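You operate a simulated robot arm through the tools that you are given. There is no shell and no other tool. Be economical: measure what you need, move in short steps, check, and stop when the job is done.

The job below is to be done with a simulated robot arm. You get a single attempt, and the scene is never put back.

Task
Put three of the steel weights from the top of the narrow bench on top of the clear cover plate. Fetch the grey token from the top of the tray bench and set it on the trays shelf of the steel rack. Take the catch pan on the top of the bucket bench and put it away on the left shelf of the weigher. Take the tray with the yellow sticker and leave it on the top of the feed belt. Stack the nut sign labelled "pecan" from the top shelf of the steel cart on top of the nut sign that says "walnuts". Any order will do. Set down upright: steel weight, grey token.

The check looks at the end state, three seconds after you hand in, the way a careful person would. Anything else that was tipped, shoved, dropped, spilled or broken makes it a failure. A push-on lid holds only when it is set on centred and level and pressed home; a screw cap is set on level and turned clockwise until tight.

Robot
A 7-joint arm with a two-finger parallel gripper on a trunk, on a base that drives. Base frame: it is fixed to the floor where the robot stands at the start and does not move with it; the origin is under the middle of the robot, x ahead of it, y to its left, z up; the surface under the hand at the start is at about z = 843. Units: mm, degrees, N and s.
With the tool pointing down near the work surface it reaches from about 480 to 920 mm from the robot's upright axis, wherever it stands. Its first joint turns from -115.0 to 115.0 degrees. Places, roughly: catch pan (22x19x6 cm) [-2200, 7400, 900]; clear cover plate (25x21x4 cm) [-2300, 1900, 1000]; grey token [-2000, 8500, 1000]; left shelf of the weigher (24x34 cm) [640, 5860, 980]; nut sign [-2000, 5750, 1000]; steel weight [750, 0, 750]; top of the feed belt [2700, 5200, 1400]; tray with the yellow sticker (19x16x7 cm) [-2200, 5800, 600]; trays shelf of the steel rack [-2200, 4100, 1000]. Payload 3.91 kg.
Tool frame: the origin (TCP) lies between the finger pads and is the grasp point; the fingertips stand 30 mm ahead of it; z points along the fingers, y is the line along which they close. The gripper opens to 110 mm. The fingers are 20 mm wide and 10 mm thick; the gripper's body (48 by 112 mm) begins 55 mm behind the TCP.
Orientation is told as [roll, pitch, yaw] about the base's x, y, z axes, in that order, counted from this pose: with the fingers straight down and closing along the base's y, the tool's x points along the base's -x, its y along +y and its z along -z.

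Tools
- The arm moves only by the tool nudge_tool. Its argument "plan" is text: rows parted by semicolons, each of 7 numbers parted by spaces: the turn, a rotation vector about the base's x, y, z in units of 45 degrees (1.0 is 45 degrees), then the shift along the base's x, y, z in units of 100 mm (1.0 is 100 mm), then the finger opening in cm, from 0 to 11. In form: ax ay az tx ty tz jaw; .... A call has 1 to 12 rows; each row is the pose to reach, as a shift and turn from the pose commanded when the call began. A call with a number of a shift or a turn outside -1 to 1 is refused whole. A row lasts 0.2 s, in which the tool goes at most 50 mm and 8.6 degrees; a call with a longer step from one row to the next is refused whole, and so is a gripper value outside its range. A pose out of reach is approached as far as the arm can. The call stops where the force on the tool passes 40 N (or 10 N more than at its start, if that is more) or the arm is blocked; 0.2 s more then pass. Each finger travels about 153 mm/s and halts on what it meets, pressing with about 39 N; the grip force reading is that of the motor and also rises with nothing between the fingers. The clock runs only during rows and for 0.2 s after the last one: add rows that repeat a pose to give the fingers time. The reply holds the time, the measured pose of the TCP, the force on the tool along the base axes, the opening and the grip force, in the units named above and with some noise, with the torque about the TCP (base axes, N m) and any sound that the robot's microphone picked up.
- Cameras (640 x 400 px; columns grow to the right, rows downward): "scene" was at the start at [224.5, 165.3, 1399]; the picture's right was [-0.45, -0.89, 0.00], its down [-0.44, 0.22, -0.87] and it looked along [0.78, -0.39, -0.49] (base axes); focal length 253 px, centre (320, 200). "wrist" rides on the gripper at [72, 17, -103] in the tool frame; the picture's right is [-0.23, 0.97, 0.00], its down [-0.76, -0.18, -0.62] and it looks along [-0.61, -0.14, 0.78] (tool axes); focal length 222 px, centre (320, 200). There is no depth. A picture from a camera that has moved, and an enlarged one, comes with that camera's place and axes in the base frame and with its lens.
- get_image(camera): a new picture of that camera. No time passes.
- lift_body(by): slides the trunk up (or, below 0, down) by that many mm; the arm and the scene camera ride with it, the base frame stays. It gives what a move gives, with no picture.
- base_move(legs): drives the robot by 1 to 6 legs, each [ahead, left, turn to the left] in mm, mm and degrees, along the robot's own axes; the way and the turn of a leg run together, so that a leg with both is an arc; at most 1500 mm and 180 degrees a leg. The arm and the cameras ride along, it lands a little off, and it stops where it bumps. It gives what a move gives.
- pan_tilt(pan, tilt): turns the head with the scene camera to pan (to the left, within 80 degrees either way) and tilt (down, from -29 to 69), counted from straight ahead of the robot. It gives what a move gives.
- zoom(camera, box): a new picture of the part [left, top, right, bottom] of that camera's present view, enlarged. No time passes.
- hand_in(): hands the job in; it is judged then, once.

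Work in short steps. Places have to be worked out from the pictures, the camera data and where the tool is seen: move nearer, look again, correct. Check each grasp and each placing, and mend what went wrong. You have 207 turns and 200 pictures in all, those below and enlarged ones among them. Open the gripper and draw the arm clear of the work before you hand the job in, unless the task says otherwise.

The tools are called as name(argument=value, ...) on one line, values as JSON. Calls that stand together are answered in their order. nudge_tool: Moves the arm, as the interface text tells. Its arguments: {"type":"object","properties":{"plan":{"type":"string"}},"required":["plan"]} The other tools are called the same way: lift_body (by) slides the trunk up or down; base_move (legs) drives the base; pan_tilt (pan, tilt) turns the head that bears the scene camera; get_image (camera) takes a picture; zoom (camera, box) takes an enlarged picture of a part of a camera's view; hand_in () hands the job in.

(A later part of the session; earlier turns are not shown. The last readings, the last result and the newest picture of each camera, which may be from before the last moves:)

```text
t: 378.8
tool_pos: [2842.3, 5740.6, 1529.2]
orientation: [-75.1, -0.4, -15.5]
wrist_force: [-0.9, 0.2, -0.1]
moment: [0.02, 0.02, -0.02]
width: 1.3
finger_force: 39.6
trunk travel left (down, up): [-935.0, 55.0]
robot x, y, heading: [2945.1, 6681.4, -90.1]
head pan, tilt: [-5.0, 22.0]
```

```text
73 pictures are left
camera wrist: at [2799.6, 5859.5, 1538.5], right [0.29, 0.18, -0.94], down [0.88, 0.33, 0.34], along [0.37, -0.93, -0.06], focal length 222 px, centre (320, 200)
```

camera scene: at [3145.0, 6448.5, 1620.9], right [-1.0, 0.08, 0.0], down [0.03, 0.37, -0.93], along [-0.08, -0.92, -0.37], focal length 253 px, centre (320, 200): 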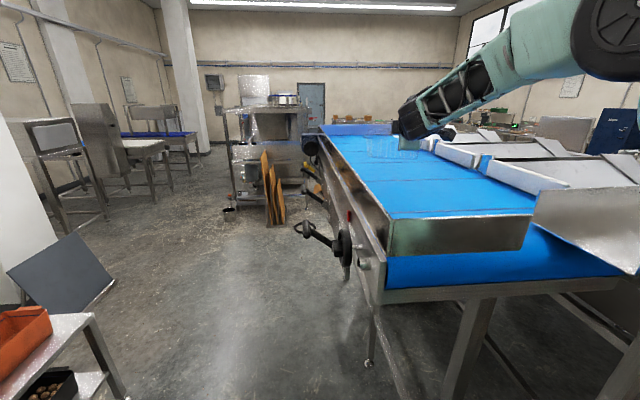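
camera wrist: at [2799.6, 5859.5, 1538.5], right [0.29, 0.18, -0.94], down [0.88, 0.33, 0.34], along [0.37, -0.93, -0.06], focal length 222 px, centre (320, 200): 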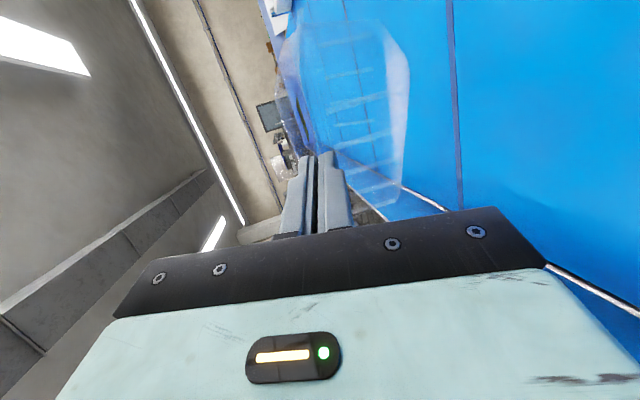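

Over the belt with clearance to both sides. I lower 70 mm and check.

nudge_tool(plan="0 0 0 -0.1 0 -0.25 0; 0 0 0 -0.15 0 -0.5 0; 0 0 0 -0.15 0 -0.7 0; 0 0 0 -0.15 0 -0.7 0")

zoom(camera="scene", box=[320, 90, 480, 190])

get_image(camera="wrist")

```text
t: 379.8
tool_pos: [2828.1, 5740.8, 1457.0]
orientation: [-75.1, -0.3, -15.5]
wrist_force: [0.2, 1.0, 1.8]
moment: [-0.13, -0.11, 0.1]
width: 1.1
finger_force: 39.0
trunk travel left (down, up): [-935.0, 55.0]
robot x, y, heading: [2944.5, 6681.5, -90.0]
head pan, tilt: [-5.0, 22.0]
```

```text
4.00 times, centred on (400, 140) of scene
camera zoom: at [3145.0, 6448.7, 1620.9], right [-1.0, 0.08, 0.0], down [0.03, 0.37, -0.93], along [-0.08, -0.92, -0.37], focal length 1011 px, centre (0, 440)
```

zoom: 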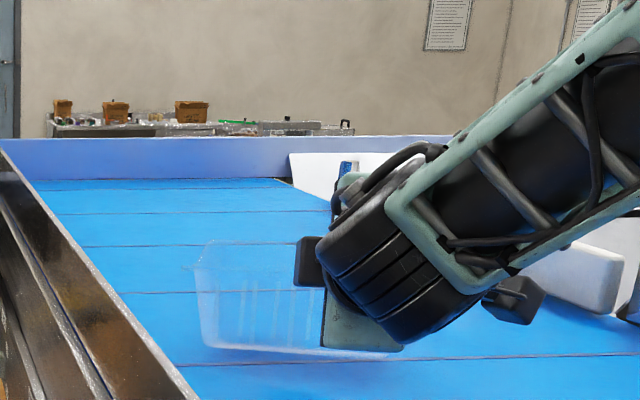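

```text
71 pictures are left
camera wrist: at [2784.7, 5859.2, 1467.3], right [0.29, 0.18, -0.94], down [0.88, 0.33, 0.34], along [0.37, -0.93, -0.06], focal length 222 px, centre (320, 200)
```

wrist: 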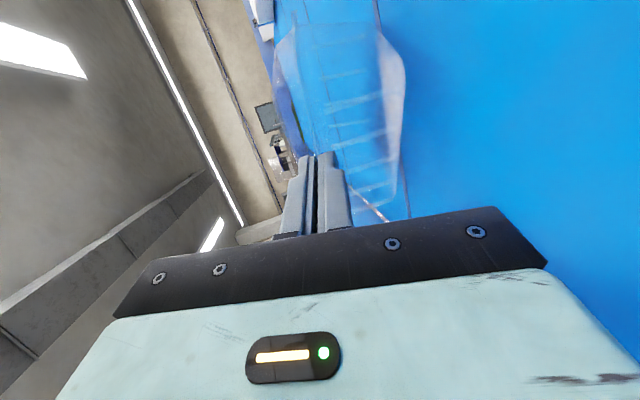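

The far edge is touching (small moments). I lower gradually 25 mm more to let the tray flatten.

nudge_tool(plan="0 0 0 0 0 -0.06 0; 0 0 0 0 0 -0.12 0; 0 0 0 0 0 -0.18 0; 0 0 0 0 0 -0.25 0; 0 0 0 0 0 -0.25 0")

zoom(camera="scene", box=[340, 130, 436, 190])

```text
t: 381.0
tool_pos: [2826.6, 5741.5, 1432.3]
orientation: [-75.1, -0.3, -15.5]
wrist_force: [1.3, 1.4, 1.8]
moment: [-0.37, -0.17, 0.3]
width: 0.4
finger_force: 38.4
trunk travel left (down, up): [-935.0, 55.0]
robot x, y, heading: [2945.6, 6679.9, -89.9]
head pan, tilt: [-5.0, 22.0]
```

```text
6.67 times, centred on (388, 160) of scene
camera zoom: at [3145.0, 6448.7, 1620.9], right [-1.0, 0.08, 0.0], down [0.03, 0.37, -0.93], along [-0.08, -0.92, -0.37], focal length 1686 px, centre (-133, 467)
```

zoom: 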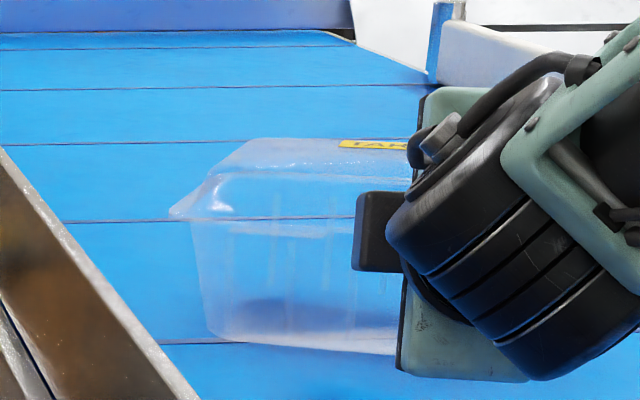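

The tray looks nearly flat. I lower 8 mm more in small steps.

nudge_tool(plan="0 0 0 0 0 -0.03 0; 0 0 0 0 0 -0.06 0; 0 0 0 0 0 -0.09 0; 0 0 0 0 0 -0.09 0")

zoom(camera="wrist", box=[220, 0, 460, 240])

```text
t: 382.0
tool_pos: [2825.2, 5741.8, 1424.8]
orientation: [-75.3, -0.4, -15.7]
wrist_force: [-1.5, 4.1, 6.0]
moment: [-0.5, -0.22, -0.07]
width: 0.3
finger_force: 38.7
trunk travel left (down, up): [-935.0, 55.0]
robot x, y, heading: [2944.7, 6682.9, -90.0]
head pan, tilt: [-5.0, 22.0]
```

```text
1.67 times, centred on (340, 120) of wrist
camera zoom: at [2783.3, 5860.6, 1434.4], right [0.29, 0.18, -0.94], down [0.88, 0.33, 0.33], along [0.37, -0.93, -0.06], focal length 370 px, centre (287, 333)
```

zoom: 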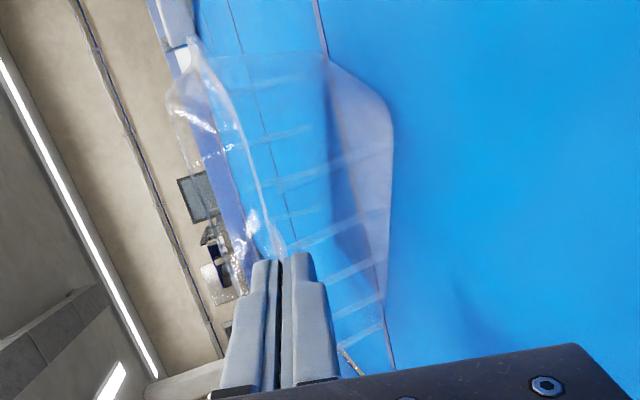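

Both edges bear (6 N). I open to 3.6 cm gently, then withdraw backward.

nudge_tool(plan="0 0 0 0 0 0 0.8; 0 0 0 0 0 0 1.8; 0 0 0 0 0 0 3; 0 0 0 0 0 0 3.6; 0 0 0 0 0 0 3.6")

zoom(camera="scene", box=[340, 130, 436, 190])

zoom(camera="wrist", box=[220, 0, 460, 240])

```text
t: 383.2
tool_pos: [2827.2, 5740.8, 1424.0]
orientation: [-75.1, -0.3, -15.5]
wrist_force: [0.0, -0.2, -0.4]
moment: [-0.02, 0.01, 0.03]
width: 36.2
finger_force: 0.0
trunk travel left (down, up): [-935.0, 55.0]
robot x, y, heading: [2942.6, 6681.2, -90.1]
head pan, tilt: [-5.0, 22.0]
```

```text
6.67 times, centred on (388, 160) of scene
camera zoom: at [3145.0, 6448.4, 1620.9], right [-1.0, 0.08, 0.0], down [0.03, 0.37, -0.93], along [-0.08, -0.92, -0.37], focal length 1686 px, centre (-133, 467)
```

zoom: 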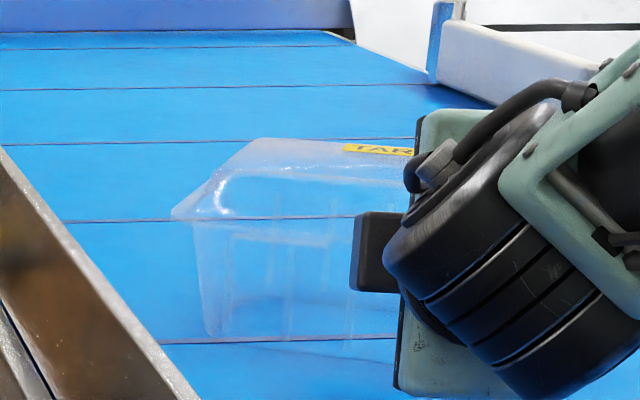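

```text
1.67 times, centred on (340, 120) of wrist
camera zoom: at [2784.0, 5859.9, 1434.0], right [0.29, 0.18, -0.94], down [0.88, 0.33, 0.34], along [0.37, -0.93, -0.06], focal length 370 px, centre (287, 333)
```

zoom: 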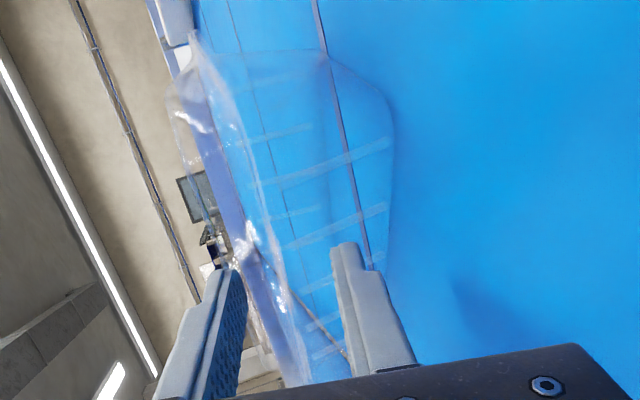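

The tray rests flat. I withdraw along the tool axis and then rise.

nudge_tool(plan="0 0 0 0.03 0.12 0.03 3.6; 0 0 0 0.08 0.29 0.07 3.6; 0 0 0 0.16 0.58 0.12 3.6; 0 0 0 0.26 0.93 0.25 3.6")

nudge_tool(plan="0 0 0 0 0 0.3 3.6; 0 0 0 0 0 0.6 3.6; 0 0 0 0 0 0.9 3.6")

zoom(camera="scene", box=[320, 110, 480, 210])

```text
t: 384.2
tool_pos: [2853.5, 5833.5, 1448.0]
orientation: [-75.1, -0.4, -15.6]
wrist_force: [-0.6, -1.3, -0.3]
moment: [0.02, 0.01, 0.0]
width: 35.6
finger_force: 0.0
trunk travel left (down, up): [-935.0, 55.0]
robot x, y, heading: [2943.6, 6682.4, -90.1]
head pan, tilt: [-5.0, 22.0]
```

```text
t: 385.0
tool_pos: [2852.3, 5833.7, 1539.6]
orientation: [-75.1, -0.3, -15.5]
wrist_force: [1.2, 0.2, 0.1]
moment: [0.01, 0.01, -0.01]
width: 36.0
finger_force: 0.0
trunk travel left (down, up): [-935.0, 55.0]
robot x, y, heading: [2948.6, 6678.5, -89.8]
head pan, tilt: [-5.0, 22.0]
```

```text
4.00 times, centred on (400, 160) of scene
camera zoom: at [3145.0, 6448.2, 1620.8], right [-1.0, 0.08, 0.0], down [0.03, 0.37, -0.93], along [-0.08, -0.92, -0.37], focal length 1011 px, centre (0, 360)
```

zoom: 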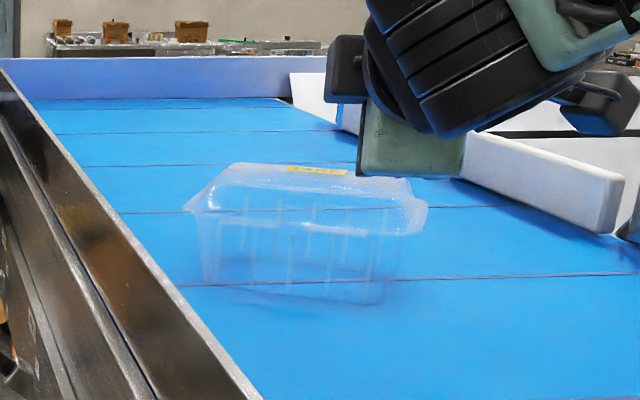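

The tray is on the feed belt. I back away north, then reorient the tool straight down in open space.

base_move(legs=[[-825, 0, 0], [-825, 0, 0]])

nudge_tool(plan="0.15 -0.04 0 0 0.1 0 3.6; 0.3 -0.08 0 0 0.2 0 3.6; 0.45 -0.12 0 0 0.3 0 3.6; 0.6 -0.16 0 0 0.4 0 3.6; 0.7 -0.19 0 0 0.55 0 3.6; 0.803 -0.217 0 0 0.7 0 3.6")

nudge_tool(plan="0.15 -0.04 0 0 0.1 0 3.6; 0.3 -0.08 0 0 0.2 0 3.6; 0.45 -0.12 0 0 0.3 0 3.6; 0.6 -0.16 0 0 0.4 0 3.6; 0.7 -0.19 0 0 0.55 0 3.6; 0.803 -0.217 0 0 0.7 0 3.6; 0.803 -0.217 0 0 0.7 0 3.6")

```text
t: 393.3
tool_pos: [2853.2, 7462.2, 1537.9]
orientation: [-75.1, -0.3, -16.2]
wrist_force: [0.3, -0.6, 0.1]
moment: [-0.01, 0.03, 0.03]
width: 36.3
finger_force: 0.1
trunk travel left (down, up): [-935.0, 55.0]
robot x, y, heading: [2959.0, 8307.3, -90.5]
head pan, tilt: [-5.0, 22.0]
```

```text
t: 394.7
tool_pos: [2856.5, 7534.9, 1537.9]
orientation: [-37.7, 0.4, -16.2]
wrist_force: [-0.2, 0.1, 0.0]
moment: [-0.01, -0.01, 0.01]
width: 36.1
finger_force: 0.2
trunk travel left (down, up): [-935.0, 55.0]
robot x, y, heading: [2960.6, 8308.4, -90.2]
head pan, tilt: [-5.0, 22.0]
```

```text
t: 396.3
tool_pos: [2855.5, 7602.8, 1540.0]
orientation: [-0.3, 0.8, -15.7]
wrist_force: [-0.2, 0.5, 0.3]
moment: [0.01, 0.01, 0.0]
width: 36.0
finger_force: 0.0
trunk travel left (down, up): [-935.0, 55.0]
robot x, y, heading: [2959.2, 8310.8, -90.7]
head pan, tilt: [-5.0, 22.0]
```

Now pointing down. I turn the gripper to its default yaw and drive back west through the passage.

nudge_tool(plan="0.002 -0.019 0 0 0 0 3.6")

nudge_tool(plan="0 0 -0.17 0 0 0 3.6; 0 0 -0.34 0 0 0 3.6; 0 0 -0.5 0 0 0 3.6; 0 0 -0.67 0 0 0 3.6; 0 0 -0.83 0 0 0 3.6")

nudge_tool(plan="0 0 -0.17 0.2 0 0 3.6; 0 0 -0.34 0.4 0 0 3.6; 0 0 -0.5 0.6 0 0 3.6; 0 0 -0.67 0.8 0 0 3.6; 0 0 -0.83 1 0 0 3.6; 0 0 -0.83 1 0 0 3.6")

base_move(legs=[[0, 0, -89.5], [950, 0, 0], [950, 0, 0]])

```text
t: 396.7
tool_pos: [2854.5, 7603.2, 1540.4]
orientation: [0.1, 0.2, -15.7]
wrist_force: [0.2, -0.1, 0.3]
moment: [0.04, 0.03, -0.02]
width: 36.2
finger_force: 0.2
trunk travel left (down, up): [-935.0, 55.0]
robot x, y, heading: [2958.0, 8309.5, -90.2]
head pan, tilt: [-5.0, 22.0]
```

```text
t: 397.9
tool_pos: [2853.6, 7603.0, 1539.5]
orientation: [0.2, 0.0, -53.1]
wrist_force: [-0.4, -0.5, -0.2]
moment: [0.02, 0.0, -0.01]
width: 36.2
finger_force: 0.0
trunk travel left (down, up): [-935.0, 55.0]
robot x, y, heading: [2958.9, 8310.7, -90.5]
head pan, tilt: [-5.0, 22.0]
```

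```text
t: 399.3
tool_pos: [2954.5, 7601.9, 1539.1]
orientation: [-0.1, 0.2, -90.4]
wrist_force: [0.7, -0.6, 0.1]
moment: [-0.01, -0.01, 0.0]
width: 36.1
finger_force: 0.1
trunk travel left (down, up): [-935.0, 55.0]
robot x, y, heading: [2959.0, 8309.6, -90.5]
head pan, tilt: [-5.0, 22.0]
```

```text
t: 412.7
tool_pos: [333.8, 8378.1, 1539.1]
orientation: [0.1, 0.2, 178.7]
wrist_force: [0.5, -0.3, -0.1]
moment: [0.08, -0.02, -0.02]
width: 36.1
finger_force: 0.2
trunk travel left (down, up): [-935.0, 55.0]
robot x, y, heading: [1042.2, 8361.8, 178.7]
head pan, tilt: [-5.0, 22.0]
```

base_move(legs=[[170, 884, 1.3], [1000, 0, 0], [900, 60, 0]])

pan_tilt(pan=0, tilt=25)

get_image(camera="scene")

```text
t: 426.5
tool_pos: [-1740.7, 7425.0, 1539.9]
orientation: [0.0, 0.1, -179.8]
wrist_force: [0.0, -0.7, -0.7]
moment: [-0.01, 0.0, -0.02]
width: 36.3
finger_force: 0.0
trunk travel left (down, up): [-935.0, 55.0]
robot x, y, heading: [-1036.7, 7431.3, -179.8]
head pan, tilt: [-5.0, 22.0]
```

```text
t: 427.1
tool_pos: [-1740.7, 7424.0, 1540.6]
orientation: [0.1, 0.2, -179.7]
wrist_force: [0.1, -0.7, 0.2]
moment: [0.01, 0.01, -0.01]
width: 36.2
finger_force: 0.1
trunk travel left (down, up): [-935.0, 55.0]
robot x, y, heading: [-1032.0, 7428.8, -179.9]
head pan, tilt: [0.0, 25.0]
```

```text
65 pictures are left
camera scene: at [-1265.7, 7225.4, 1616.1], right [0.0, 1.0, 0.0], down [0.42, 0.0, -0.91], along [-0.91, 0.0, -0.42], focal length 253 px, centre (320, 200)
```

scene: 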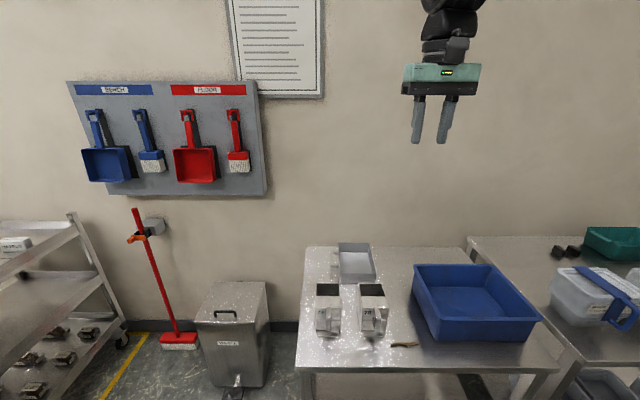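

zoom(camera="scene", box=[290, 230, 450, 330])

zoom(camera="wrist", box=[120, 0, 520, 220])

```text
4.00 times, centred on (370, 280) of scene
camera zoom: at [-1265.7, 7225.4, 1616.1], right [0.0, 1.0, 0.0], down [0.42, 0.0, -0.91], along [-0.91, 0.0, -0.42], focal length 1011 px, centre (120, -120)
```

zoom: 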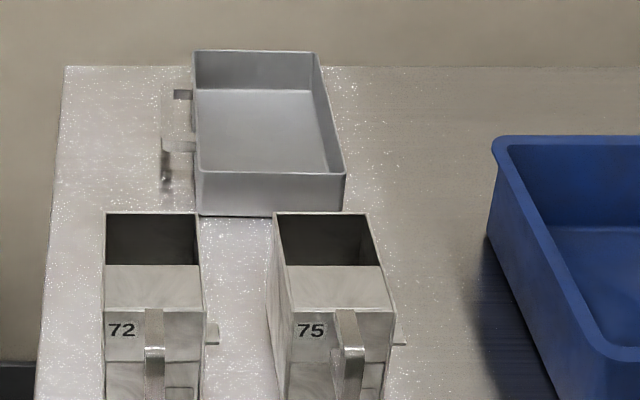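

```text
1.60 times, centred on (320, 110) of wrist
camera zoom: at [-1669.6, 7407.3, 1642.8], right [-0.22, -0.98, 0.0], down [-0.76, 0.17, 0.62], along [-0.61, 0.14, -0.78], focal length 355 px, centre (320, 344)
```

zoom: 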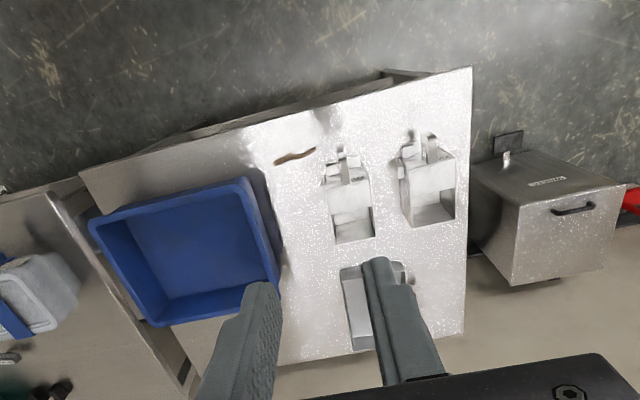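

The catch pan is the grey open pan with a handle, about x -2202…-2007, y 7300…7437, rim z≈974. I'll grip its +y wall at mid-length. I drive closer and descend in stages.

base_move(legs=[[295, 0, -0.2]])

lift_body(by=-100)

nudge_tool(plan="0 0 0 -0.1 0.05 -0.45 5; 0 0 0 -0.2 0.1 -0.9 5; 0 0 0 -0.3 0.1 -1 5")

nudge_tool(plan="0 0 0 -0.1 0 -0.45 5; 0 0 0 -0.2 0 -0.9 5; 0 0 0 -0.3 0 -1 5; 0 0 0 -0.3 0 -1 5")

get_image(camera="wrist")

get_image(camera="scene")

```text
t: 429.2
tool_pos: [-2038.4, 7428.1, 1539.1]
orientation: [0.2, 0.1, -180.0]
wrist_force: [-0.1, 0.0, -0.3]
moment: [-0.03, 0.01, 0.0]
width: 35.9
finger_force: 0.1
trunk travel left (down, up): [-935.0, 55.0]
robot x, y, heading: [-1328.5, 7430.2, 180.1]
head pan, tilt: [0.0, 25.0]
```

```text
t: 430.5
tool_pos: [-2038.8, 7428.2, 1440.8]
orientation: [0.1, 0.2, -180.0]
wrist_force: [0.1, -0.3, -0.6]
moment: [0.01, 0.01, 0.0]
width: 36.3
finger_force: 0.1
trunk travel left (down, up): [-835.0, 155.0]
robot x, y, heading: [-1328.2, 7430.0, 179.8]
head pan, tilt: [0.0, 25.0]
```

```text
t: 431.3
tool_pos: [-2068.9, 7439.5, 1339.2]
orientation: [0.0, 0.0, 180.0]
wrist_force: [0.2, -0.1, 0.1]
moment: [-0.02, 0.01, -0.02]
width: 49.8
finger_force: 0.1
trunk travel left (down, up): [-835.0, 155.0]
robot x, y, heading: [-1329.0, 7430.3, 180.3]
head pan, tilt: [0.0, 25.0]
```

```text
t: 432.3
tool_pos: [-2098.5, 7438.4, 1238.9]
orientation: [0.1, 0.1, -180.0]
wrist_force: [0.3, -0.7, 0.1]
moment: [-0.02, 0.01, -0.02]
width: 50.1
finger_force: 0.1
trunk travel left (down, up): [-835.0, 155.0]
robot x, y, heading: [-1330.4, 7429.5, 180.1]
head pan, tilt: [0.0, 25.0]
```

```text
62 pictures are left
camera wrist: at [-2026.9, 7421.2, 1341.7], right [-0.23, -0.97, 0.0], down [-0.76, 0.18, 0.62], along [-0.6, 0.14, -0.78], focal length 222 px, centre (320, 200)
```

wrist: 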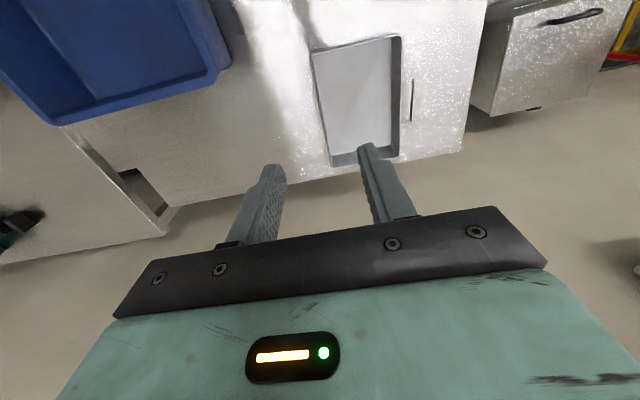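

```text
61 pictures are left
camera scene: at [-1564.3, 7226.7, 1516.0], right [0.0, 1.0, 0.0], down [0.42, 0.0, -0.91], along [-0.91, 0.0, -0.42], focal length 253 px, centre (320, 200)
```

scene: 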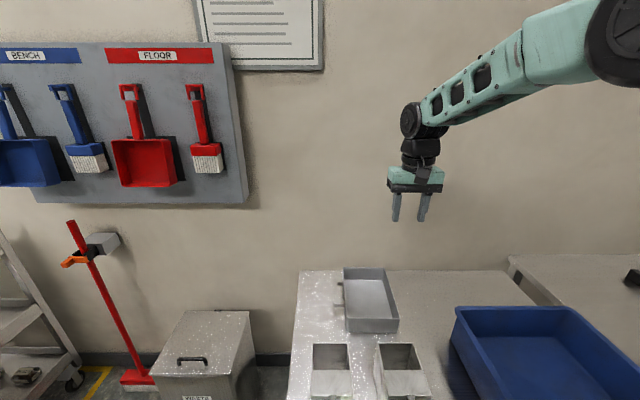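

The rim height is unclear (877–974); I zoom both cameras to triangulate better.

zoom(camera="wrist", box=[280, 20, 440, 180])

zoom(camera="scene", box=[320, 250, 448, 350])

```text
2.50 times, centred on (360, 100) of wrist
camera zoom: at [-2026.9, 7421.2, 1341.7], right [-0.23, -0.97, 0.0], down [-0.76, 0.18, 0.62], along [-0.6, 0.14, -0.78], focal length 555 px, centre (220, 450)
```

zoom: 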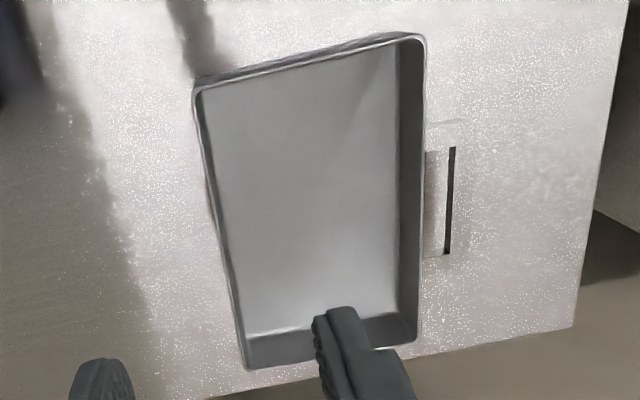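

```text
4.00 times, centred on (384, 300) of scene
camera zoom: at [-1564.3, 7226.7, 1516.0], right [0.0, 1.0, 0.0], down [0.42, 0.0, -0.91], along [-0.91, 0.0, -0.42], focal length 1011 px, centre (64, -200)
```

zoom: 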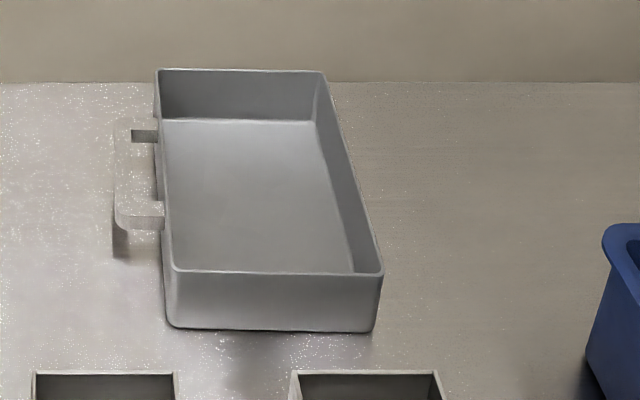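

Rim z≈930, pan x -2060…-2261, +y wall at y≈7447 mid. I descend to ~990 over the wall's middle (-2158, 7446) and check.

nudge_tool(plan="0 0 0 -0.2 0.03 -0.4 5; 0 0 0 -0.4 0.06 -0.8 5; 0 0 0 -0.6 0.08 -1 5")

nudge_tool(plan="0 0 0 0 0 -0.45 5; 0 0 0 0 0 -0.9 5; 0 0 0 0 0 -1 5")

nudge_tool(plan="0 0 0 0 0 -0.3 5; 0 0 0 0 0 -0.5 5; 0 0 0 0 0 -0.5 5")

get_image(camera="wrist")

get_image(camera="scene")

```text
t: 433.1
tool_pos: [-2157.3, 7446.5, 1140.2]
orientation: [0.1, 0.2, 180.0]
wrist_force: [-0.2, 0.0, 1.4]
moment: [0.0, 0.0, -0.03]
width: 49.9
finger_force: 0.1
trunk travel left (down, up): [-835.0, 155.0]
robot x, y, heading: [-1329.9, 7428.5, 180.0]
head pan, tilt: [0.0, 25.0]
```

```text
t: 433.9
tool_pos: [-2157.8, 7446.3, 1040.1]
orientation: [0.1, 0.2, -180.0]
wrist_force: [0.4, -0.4, 0.4]
moment: [0.04, 0.01, 0.0]
width: 50.0
finger_force: 0.1
trunk travel left (down, up): [-835.0, 155.0]
robot x, y, heading: [-1329.8, 7429.5, 179.7]
head pan, tilt: [0.0, 25.0]
```

```text
t: 434.7
tool_pos: [-2157.4, 7446.0, 988.7]
orientation: [0.1, 0.1, -179.9]
wrist_force: [0.6, 0.1, -0.1]
moment: [0.02, -0.03, 0.0]
width: 50.2
finger_force: 0.0
trunk travel left (down, up): [-835.0, 155.0]
robot x, y, heading: [-1335.0, 7429.0, 179.7]
head pan, tilt: [0.0, 25.0]
```

```text
58 pictures are left
camera wrist: at [-2086.4, 7427.7, 1091.7], right [-0.23, -0.97, 0.0], down [-0.76, 0.18, 0.62], along [-0.61, 0.14, -0.78], focal length 222 px, centre (320, 200)
```

wrist: 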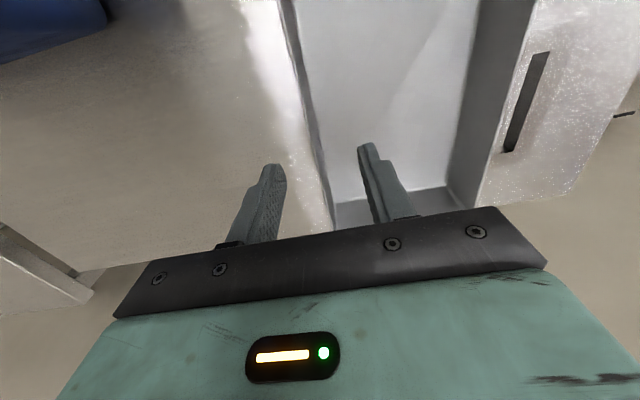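

```text
57 pictures are left
camera scene: at [-1564.2, 7226.7, 1516.0], right [0.0, 1.0, 0.0], down [0.42, 0.0, -0.91], along [-0.91, 0.0, -0.42], focal length 253 px, centre (320, 200)
```

scene: 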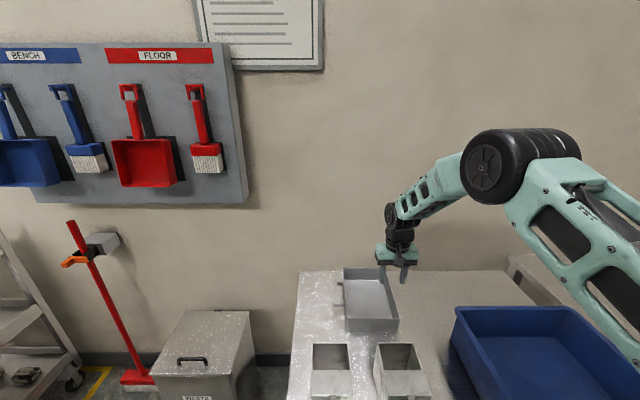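

The wall is centred between the fingers. I lower to ~915 and close.

nudge_tool(plan="0 0 0 0 0 -0.25 5; 0 0 0 0 0 -0.5 5; 0 0 0 0 0 -0.65 5; 0 0 0 0 0 -0.73 5; 0 0 0 0 0 -0.73 3; 0 0 0 0 0 -0.73 1; 0 0 0 0 0 -0.73 0; 0 0 0 0 0 -0.73 0; 0 0 0 0 0 -0.73 0")

nudge_tool(plan="0 0 0 0 0 0.05 0; 0 0 0 0 0 0.15 0; 0 0 0 0 0 0.3 0; 0 0 0 0 0 0.3 0")

get_image(camera="wrist")

zoom(camera="scene", box=[320, 230, 448, 330])

```text
t: 436.7
tool_pos: [-2158.1, 7445.7, 915.8]
orientation: [0.0, 0.2, -180.0]
wrist_force: [-1.0, 1.5, 0.4]
moment: [0.08, 0.27, -0.11]
width: 2.6
finger_force: 39.3
trunk travel left (down, up): [-835.0, 155.0]
robot x, y, heading: [-1329.0, 7431.4, 179.9]
head pan, tilt: [0.0, 25.0]
```

```text
t: 437.7
tool_pos: [-2157.3, 7446.2, 946.0]
orientation: [0.0, 0.2, -180.0]
wrist_force: [-0.8, -0.1, -3.1]
moment: [0.27, -0.04, 0.0]
width: 2.8
finger_force: 39.2
trunk travel left (down, up): [-835.0, 155.0]
robot x, y, heading: [-1334.7, 7431.7, 180.0]
head pan, tilt: [0.0, 25.0]
```

```text
56 pictures are left
camera wrist: at [-2086.6, 7429.0, 1049.2], right [-0.23, -0.97, 0.0], down [-0.76, 0.18, 0.62], along [-0.6, 0.14, -0.78], focal length 222 px, centre (320, 200)
```

wrist: 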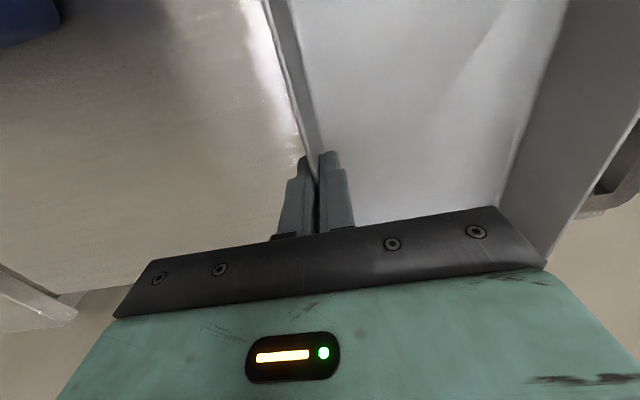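

```text
4.00 times, centred on (384, 280) of scene
camera zoom: at [-1564.4, 7226.6, 1516.0], right [0.0, 1.0, 0.0], down [0.42, 0.0, -0.91], along [-0.91, 0.0, -0.42], focal length 1011 px, centre (64, -120)
```

zoom: 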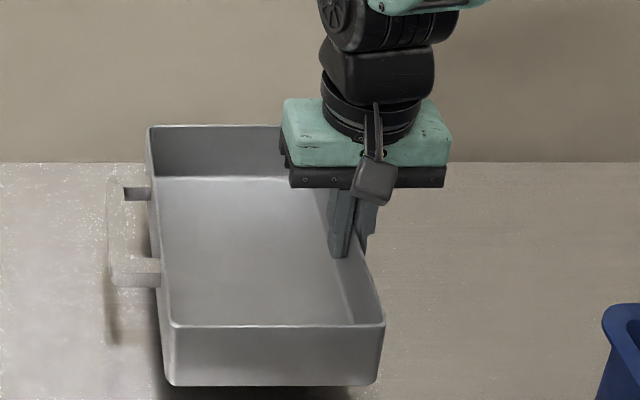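

The pan is held level (~3 N). I raise well above the buckets, back off, and turn toward the weigher.

lift_body(by=150)

nudge_tool(plan="0 0 0 0 0 0.3 0; 0 0 0 0 0 0.6 0; 0 0 0 0 0 0.9 0; 0 0 0 0.3 0 1 0; 0 0 0 0.6 0 1 0; 0 0 0 0.9 0 1 0; 0 0 0 1 0 1 0")

base_move(legs=[[-400, 0, 0], [0, 0, 180], [0, -1200, 0]])

pan_tilt(pan=0, tilt=22)

get_image(camera="scene")

```text
t: 439.4
tool_pos: [-2157.8, 7446.0, 1096.5]
orientation: [0.2, 0.2, -180.0]
wrist_force: [-0.2, 0.6, -3.9]
moment: [0.33, -0.02, -0.01]
width: 2.7
finger_force: 38.6
trunk travel left (down, up): [-985.0, 5.0]
robot x, y, heading: [-1328.7, 7429.2, 180.0]
head pan, tilt: [0.0, 25.0]
```

```text
t: 441.1
tool_pos: [-2058.3, 7446.0, 1194.9]
orientation: [0.1, 0.1, 180.0]
wrist_force: [-0.1, -0.7, -3.7]
moment: [0.32, -0.01, 0.01]
width: 2.6
finger_force: 38.7
trunk travel left (down, up): [-985.0, 5.0]
robot x, y, heading: [-1330.0, 7427.3, 179.9]
head pan, tilt: [0.0, 25.0]
```

```text
t: 456.7
tool_pos: [-211.0, 6185.5, 1194.8]
orientation: [0.1, 0.2, -0.9]
wrist_force: [0.5, 0.4, -4.4]
moment: [-0.28, 0.04, -0.02]
width: 2.9
finger_force: 39.5
trunk travel left (down, up): [-985.0, 5.0]
robot x, y, heading: [-936.0, 6214.7, -1.2]
head pan, tilt: [0.0, 25.0]
```

```text
t: 457.3
tool_pos: [-212.0, 6185.7, 1194.8]
orientation: [0.2, 0.2, -0.9]
wrist_force: [0.1, -0.1, -3.2]
moment: [-0.3, 0.02, -0.01]
width: 3.0
finger_force: 38.6
trunk travel left (down, up): [-985.0, 5.0]
robot x, y, heading: [-934.0, 6211.7, -1.2]
head pan, tilt: [0.0, 22.0]
```

```text
54 pictures are left
camera scene: at [-697.3, 6415.6, 1670.8], right [-0.02, -1.0, 0.0], down [-0.37, 0.01, -0.93], along [0.93, -0.02, -0.38], focal length 253 px, centre (320, 200)
```

scene: 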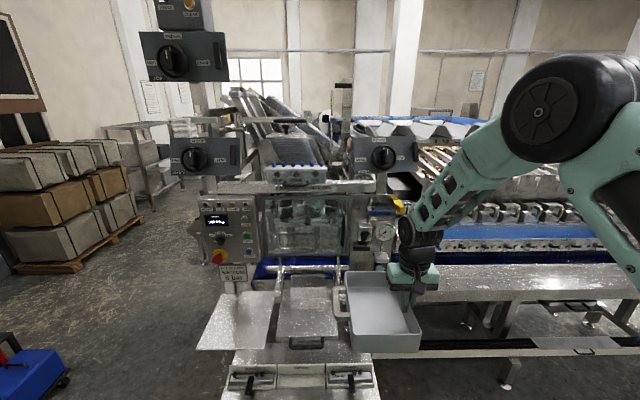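

zoom(camera="scene", box=[330, 130, 570, 280])

```text
2.67 times, centred on (450, 205) of scene
camera zoom: at [-697.3, 6415.6, 1670.8], right [-0.02, -1.0, 0.0], down [-0.37, 0.01, -0.93], along [0.93, -0.02, -0.38], focal length 674 px, centre (-27, 187)
```

zoom: 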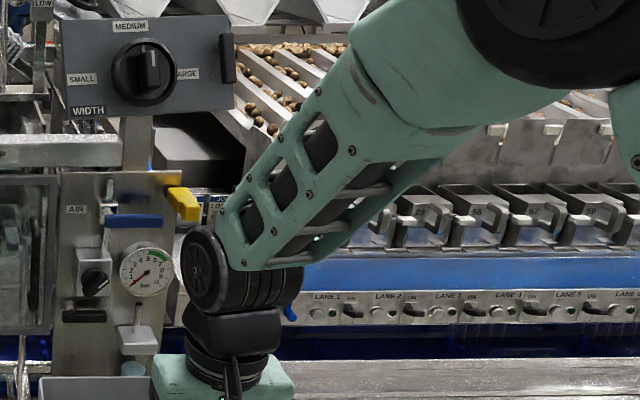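

I strafe right ~750 mm so the tool no longer hides the shelf.

base_move(legs=[[0, -760, 1.2]])

pan_tilt(pan=10, tilt=25)

get_image(camera="scene")

zoom(camera="scene", box=[220, 130, 420, 255])

```text
t: 461.4
tool_pos: [-223.6, 5443.7, 1196.0]
orientation: [0.0, 0.2, -0.6]
wrist_force: [-0.3, -1.1, -3.0]
moment: [-0.33, 0.05, 0.02]
width: 2.9
finger_force: 38.8
trunk travel left (down, up): [-985.0, 5.0]
robot x, y, heading: [-950.2, 5469.3, -1.0]
head pan, tilt: [0.0, 22.0]
```

```text
t: 462.1
tool_pos: [-222.7, 5442.7, 1193.4]
orientation: [0.1, 0.2, -0.6]
wrist_force: [0.8, -0.2, -3.6]
moment: [-0.32, 0.05, 0.02]
width: 2.6
finger_force: 39.0
trunk travel left (down, up): [-985.0, 5.0]
robot x, y, heading: [-950.6, 5466.5, -0.9]
head pan, tilt: [10.0, 25.0]
```

```text
52 pictures are left
camera scene: at [-712.9, 5687.0, 1666.0], right [0.16, -0.99, 0.0], down [-0.42, -0.07, -0.91], along [0.89, 0.14, -0.42], focal length 253 px, centre (320, 200)
```

scene: 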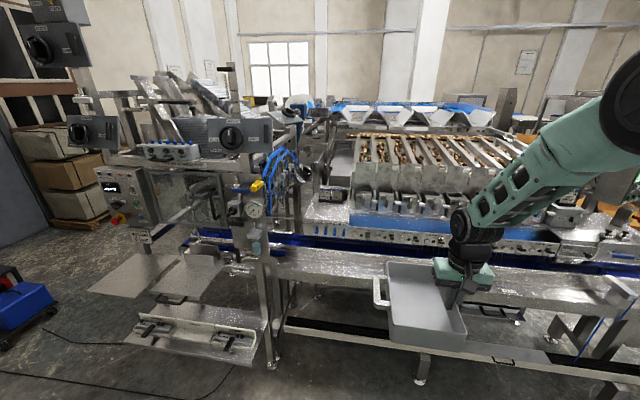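

```text
3.20 times, centred on (320, 192) of scene
camera zoom: at [-712.9, 5687.0, 1666.0], right [0.16, -0.99, 0.0], down [-0.42, -0.07, -0.91], along [0.89, 0.14, -0.42], focal length 809 px, centre (320, 224)
```

zoom: 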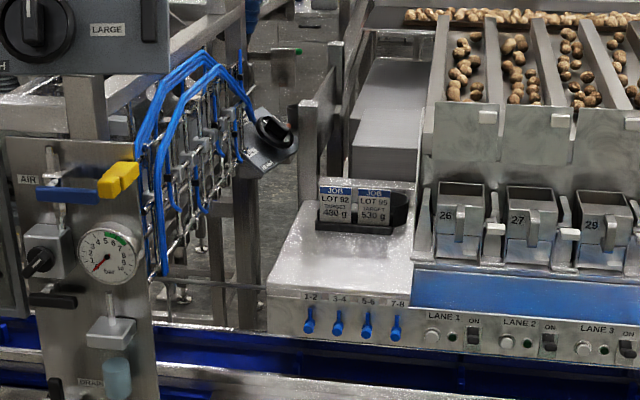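

The left shelf is the flat top with blue knobs: about x 460–690 clear (card holder behind), y 5720–5965, z≈980. I rotate the pan -90° so the gripped wall faces me, then drive to about (-300, 5845).

nudge_tool(plan="0 0 -0.15 0 0 0 0; 0 0 -0.3 0 0 0 0; 0 0 -0.45 0 0 0 0; 0 0 -0.6 0 0 0 0; 0 0 -0.75 0 0 0 0; 0 0 -0.9 0 0 0 0; 0 0 -1 0 0 0 0")

nudge_tool(plan="0 0 -0.15 0 0 0 0; 0 0 -0.3 0 0 0 0; 0 0 -0.45 0 0 0 0; 0 0 -0.6 0 0 0 0; 0 0 -0.75 0 0 0 0; 0 0 -0.9 0 0 0 0; 0 0 -1 0 0 0 0")

base_move(legs=[[500, 400, 0.9]])

pan_tilt(pan=-5, tilt=35)

get_image(camera="scene")

```text
t: 463.7
tool_pos: [-223.2, 5443.4, 1194.5]
orientation: [-0.1, 0.1, -45.7]
wrist_force: [0.1, 0.8, -3.9]
moment: [-0.21, 0.25, 0.0]
width: 2.8
finger_force: 39.0
trunk travel left (down, up): [-985.0, 5.0]
robot x, y, heading: [-945.5, 5475.3, -0.6]
head pan, tilt: [10.0, 25.0]
```

```text
t: 465.3
tool_pos: [-223.0, 5443.7, 1194.1]
orientation: [0.1, 0.2, -90.8]
wrist_force: [0.0, 0.9, -3.4]
moment: [0.05, 0.33, 0.0]
width: 2.5
finger_force: 39.0
trunk travel left (down, up): [-985.0, 5.0]
robot x, y, heading: [-949.7, 5468.8, -0.6]
head pan, tilt: [10.0, 25.0]
```

```text
t: 468.8
tool_pos: [277.6, 5850.8, 1194.9]
orientation: [0.0, 0.3, -89.8]
wrist_force: [-0.1, 0.1, -3.9]
moment: [0.0, 0.34, -0.01]
width: 3.0
finger_force: 39.3
trunk travel left (down, up): [-985.0, 5.0]
robot x, y, heading: [-444.1, 5862.7, 0.1]
head pan, tilt: [10.0, 25.0]
```

```text
t: 469.6
tool_pos: [277.7, 5850.2, 1194.5]
orientation: [0.0, 0.1, -89.8]
wrist_force: [0.1, 0.7, -4.5]
moment: [0.04, 0.32, 0.01]
width: 2.8
finger_force: 38.4
trunk travel left (down, up): [-985.0, 5.0]
robot x, y, heading: [-451.6, 5865.5, 0.0]
head pan, tilt: [-5.0, 35.0]
```

```text
50 pictures are left
camera scene: at [-217.6, 6063.5, 1650.3], right [-0.09, -1.0, 0.0], down [-0.57, 0.05, -0.82], along [0.82, -0.07, -0.57], focal length 253 px, centre (320, 200)
```

scene: 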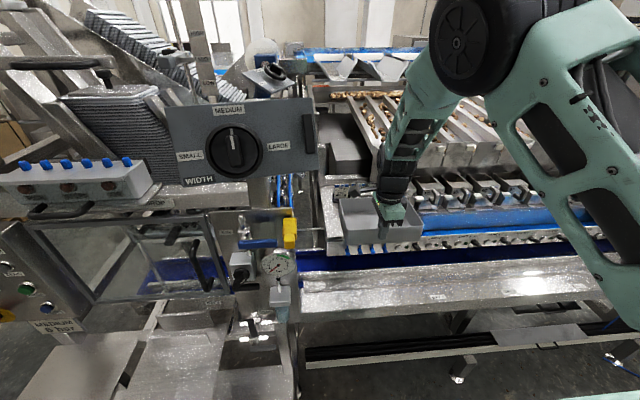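

zoom(camera="scene", box=[290, 150, 450, 270])

get_image(camera="wrist")

```text
3.33 times, centred on (370, 210) of scene
camera zoom: at [-217.6, 6063.5, 1650.3], right [-0.09, -1.0, 0.0], down [-0.57, 0.05, -0.82], along [0.82, -0.07, -0.57], focal length 843 px, centre (153, 167)
```

zoom: 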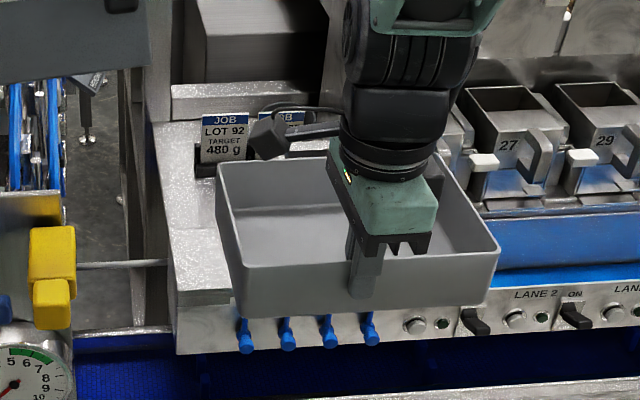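

```text
48 pictures are left
camera wrist: at [293.6, 5921.6, 1297.8], right [0.97, -0.22, 0.0], down [-0.18, -0.76, 0.62], along [-0.14, -0.61, -0.78], focal length 222 px, centre (320, 200)
```

wrist: 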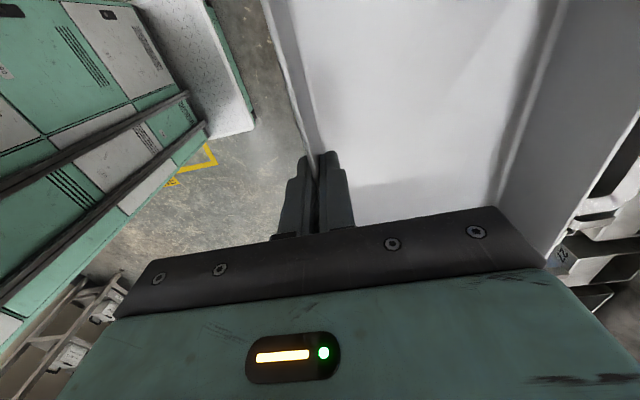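

Shelf front-left corner (477, 5965, z≈975), card holder front ≈x 710. Target: wall (TCP) at (497, 5842), leaving margins all round. I drive 120 mm closer, then move over and lower to ~1065.

base_move(legs=[[120, 0, 0]])

nudge_tool(plan="0 0 0 0.3 -0.03 0 0; 0 0 0 0.6 -0.06 0 0; 0 0 0 0.9 -0.08 0 0; 0 0 0 1 -0.08 0 0; 0 0 0 1 -0.08 0 0")

zoom(camera="scene", box=[290, 130, 450, 250])

```text
t: 470.9
tool_pos: [397.0, 5849.4, 1195.2]
orientation: [0.0, 0.2, -89.9]
wrist_force: [0.3, -0.2, -3.4]
moment: [0.04, 0.32, -0.03]
width: 2.9
finger_force: 38.7
trunk travel left (down, up): [-985.0, 5.0]
robot x, y, heading: [-330.0, 5865.1, -0.1]
head pan, tilt: [-5.0, 35.0]
```

```text
t: 472.1
tool_pos: [497.1, 5840.7, 1193.0]
orientation: [0.0, 0.1, -89.8]
wrist_force: [1.0, -0.4, -3.4]
moment: [0.05, 0.33, -0.02]
width: 2.6
finger_force: 39.2
trunk travel left (down, up): [-985.0, 5.0]
robot x, y, heading: [-328.8, 5865.0, -0.1]
head pan, tilt: [-5.0, 35.0]
```

```text
3.33 times, centred on (370, 190) of scene
camera zoom: at [-97.7, 6063.3, 1650.2], right [-0.09, -1.0, 0.0], down [-0.57, 0.05, -0.82], along [0.82, -0.07, -0.57], focal length 843 px, centre (153, 233)
```

zoom: 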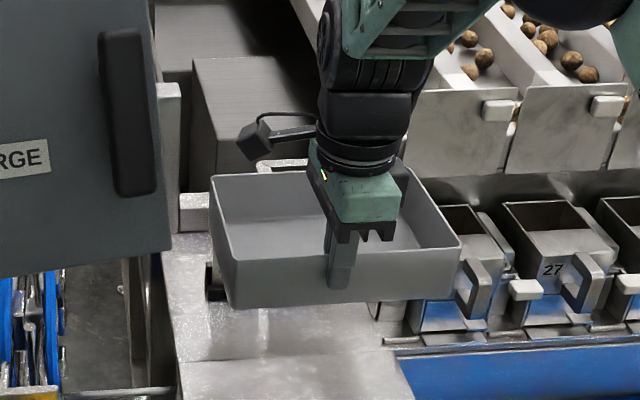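

Clear of the buckets. I lower to ~1045 and look again.

nudge_tool(plan="0 0 0 0 0 -0.4 0; 0 0 0 0 0 -0.8 0; 0 0 0 0 0 -1 0; 0 0 0 0 0 -1 0")

nudge_tool(plan="0 0 0 0 0 -0.3 0; 0 0 0 0 0 -0.5 0; 0 0 0 0 0 -0.5 0")

zoom(camera="scene", box=[300, 150, 428, 246])

get_image(camera="wrist")

```text
t: 473.1
tool_pos: [499.0, 5842.3, 1093.8]
orientation: [0.0, 0.2, -89.9]
wrist_force: [-4.4, 0.0, -2.6]
moment: [0.04, 0.34, -0.34]
width: 2.8
finger_force: 38.8
trunk travel left (down, up): [-985.0, 5.0]
robot x, y, heading: [-335.2, 5866.1, -0.1]
head pan, tilt: [-5.0, 35.0]
```

```text
t: 473.9
tool_pos: [495.7, 5844.4, 1046.8]
orientation: [-0.1, 0.1, -89.7]
wrist_force: [-10.7, 11.7, 6.0]
moment: [-0.29, 0.06, 0.4]
width: 2.9
finger_force: 38.6
trunk travel left (down, up): [-985.0, 5.0]
robot x, y, heading: [-331.1, 5867.4, 0.0]
head pan, tilt: [-5.0, 35.0]
```

```text
4.17 times, centred on (364, 198) of scene
camera zoom: at [-99.2, 6064.3, 1650.4], right [-0.09, -1.0, 0.0], down [-0.57, 0.05, -0.82], along [0.82, -0.07, -0.57], focal length 1054 px, centre (137, 208)
```

zoom: 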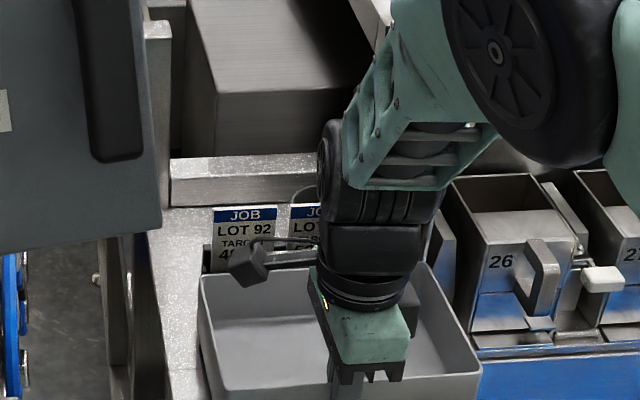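

```text
45 pictures are left
camera wrist: at [512.3, 5914.9, 1149.4], right [0.97, -0.22, 0.0], down [-0.17, -0.77, 0.62], along [-0.14, -0.6, -0.78], focal length 222 px, centre (320, 200)
```

wrist: 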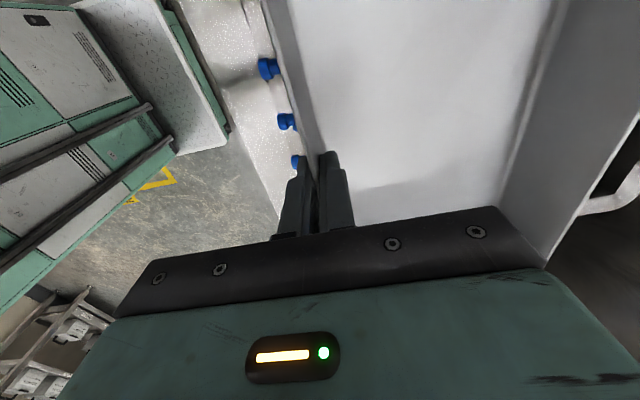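

Unexpected contact (−10.7, +11.7 N): the pan's far/right side touches the bucket structure or card holder. I lift straight back up and inspect.

nudge_tool(plan="0 0 0 -0.03 0.03 0.1 0; 0 0 0 -0.08 0.06 0.4 0; 0 0 0 -0.1 0.06 0.7 0; 0 0 0 -0.1 0.06 1 0; 0 0 0 -0.1 0.06 1 0")

zoom(camera="scene", box=[290, 130, 450, 250])

```text
t: 475.1
tool_pos: [486.6, 5847.9, 1143.1]
orientation: [0.0, 0.1, -89.8]
wrist_force: [0.2, 0.0, -4.4]
moment: [0.06, 0.36, 0.0]
width: 2.8
finger_force: 38.9
trunk travel left (down, up): [-985.0, 5.0]
robot x, y, heading: [-328.5, 5862.9, 0.3]
head pan, tilt: [-5.0, 35.0]
```

```text
3.33 times, centred on (370, 190) of scene
camera zoom: at [-98.0, 6063.3, 1650.3], right [-0.09, -1.0, 0.0], down [-0.57, 0.05, -0.82], along [0.82, -0.07, -0.57], focal length 843 px, centre (153, 233)
```

zoom: 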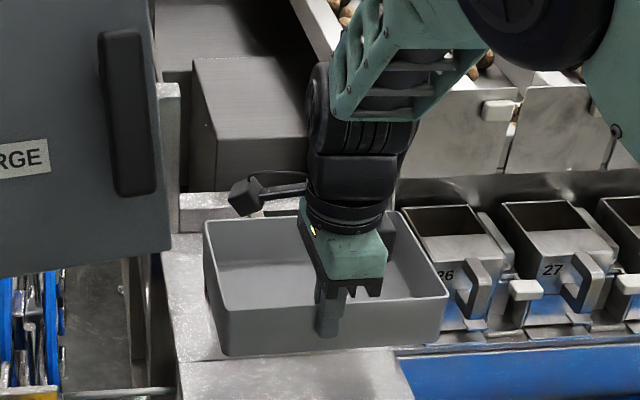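

The contact was most likely the pan's far-right corner on the plate beside bucket 26 (y≈5716). I shift to (481, 5858), nearer the front-left, and lower again checking forces.

nudge_tool(plan="0 0 0 -0.05 0.1 0 0; 0 0 0 -0.05 0.1 -0.3 0; 0 0 0 -0.05 0.1 -0.6 0; 0 0 0 -0.05 0.1 -0.8 0; 0 0 0 -0.05 0.1 -0.8 0")

zoom(camera="scene", box=[300, 150, 428, 246])

```text
t: 476.2
tool_pos: [481.8, 5857.2, 1062.9]
orientation: [-0.1, 0.2, -89.8]
wrist_force: [0.0, -1.2, -4.7]
moment: [0.05, 0.34, -0.01]
width: 2.6
finger_force: 38.5
trunk travel left (down, up): [-985.0, 5.0]
robot x, y, heading: [-329.7, 5865.6, -0.1]
head pan, tilt: [-5.0, 35.0]
```

```text
4.17 times, centred on (364, 198) of scene
camera zoom: at [-97.6, 6063.3, 1650.2], right [-0.09, -1.0, 0.0], down [-0.57, 0.05, -0.82], along [0.82, -0.07, -0.57], focal length 1054 px, centre (137, 208)
```

zoom: 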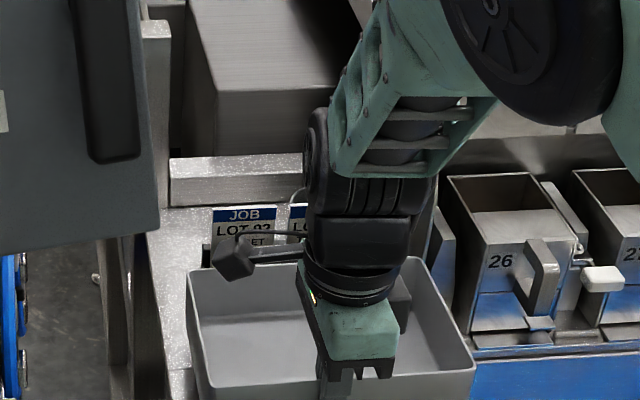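

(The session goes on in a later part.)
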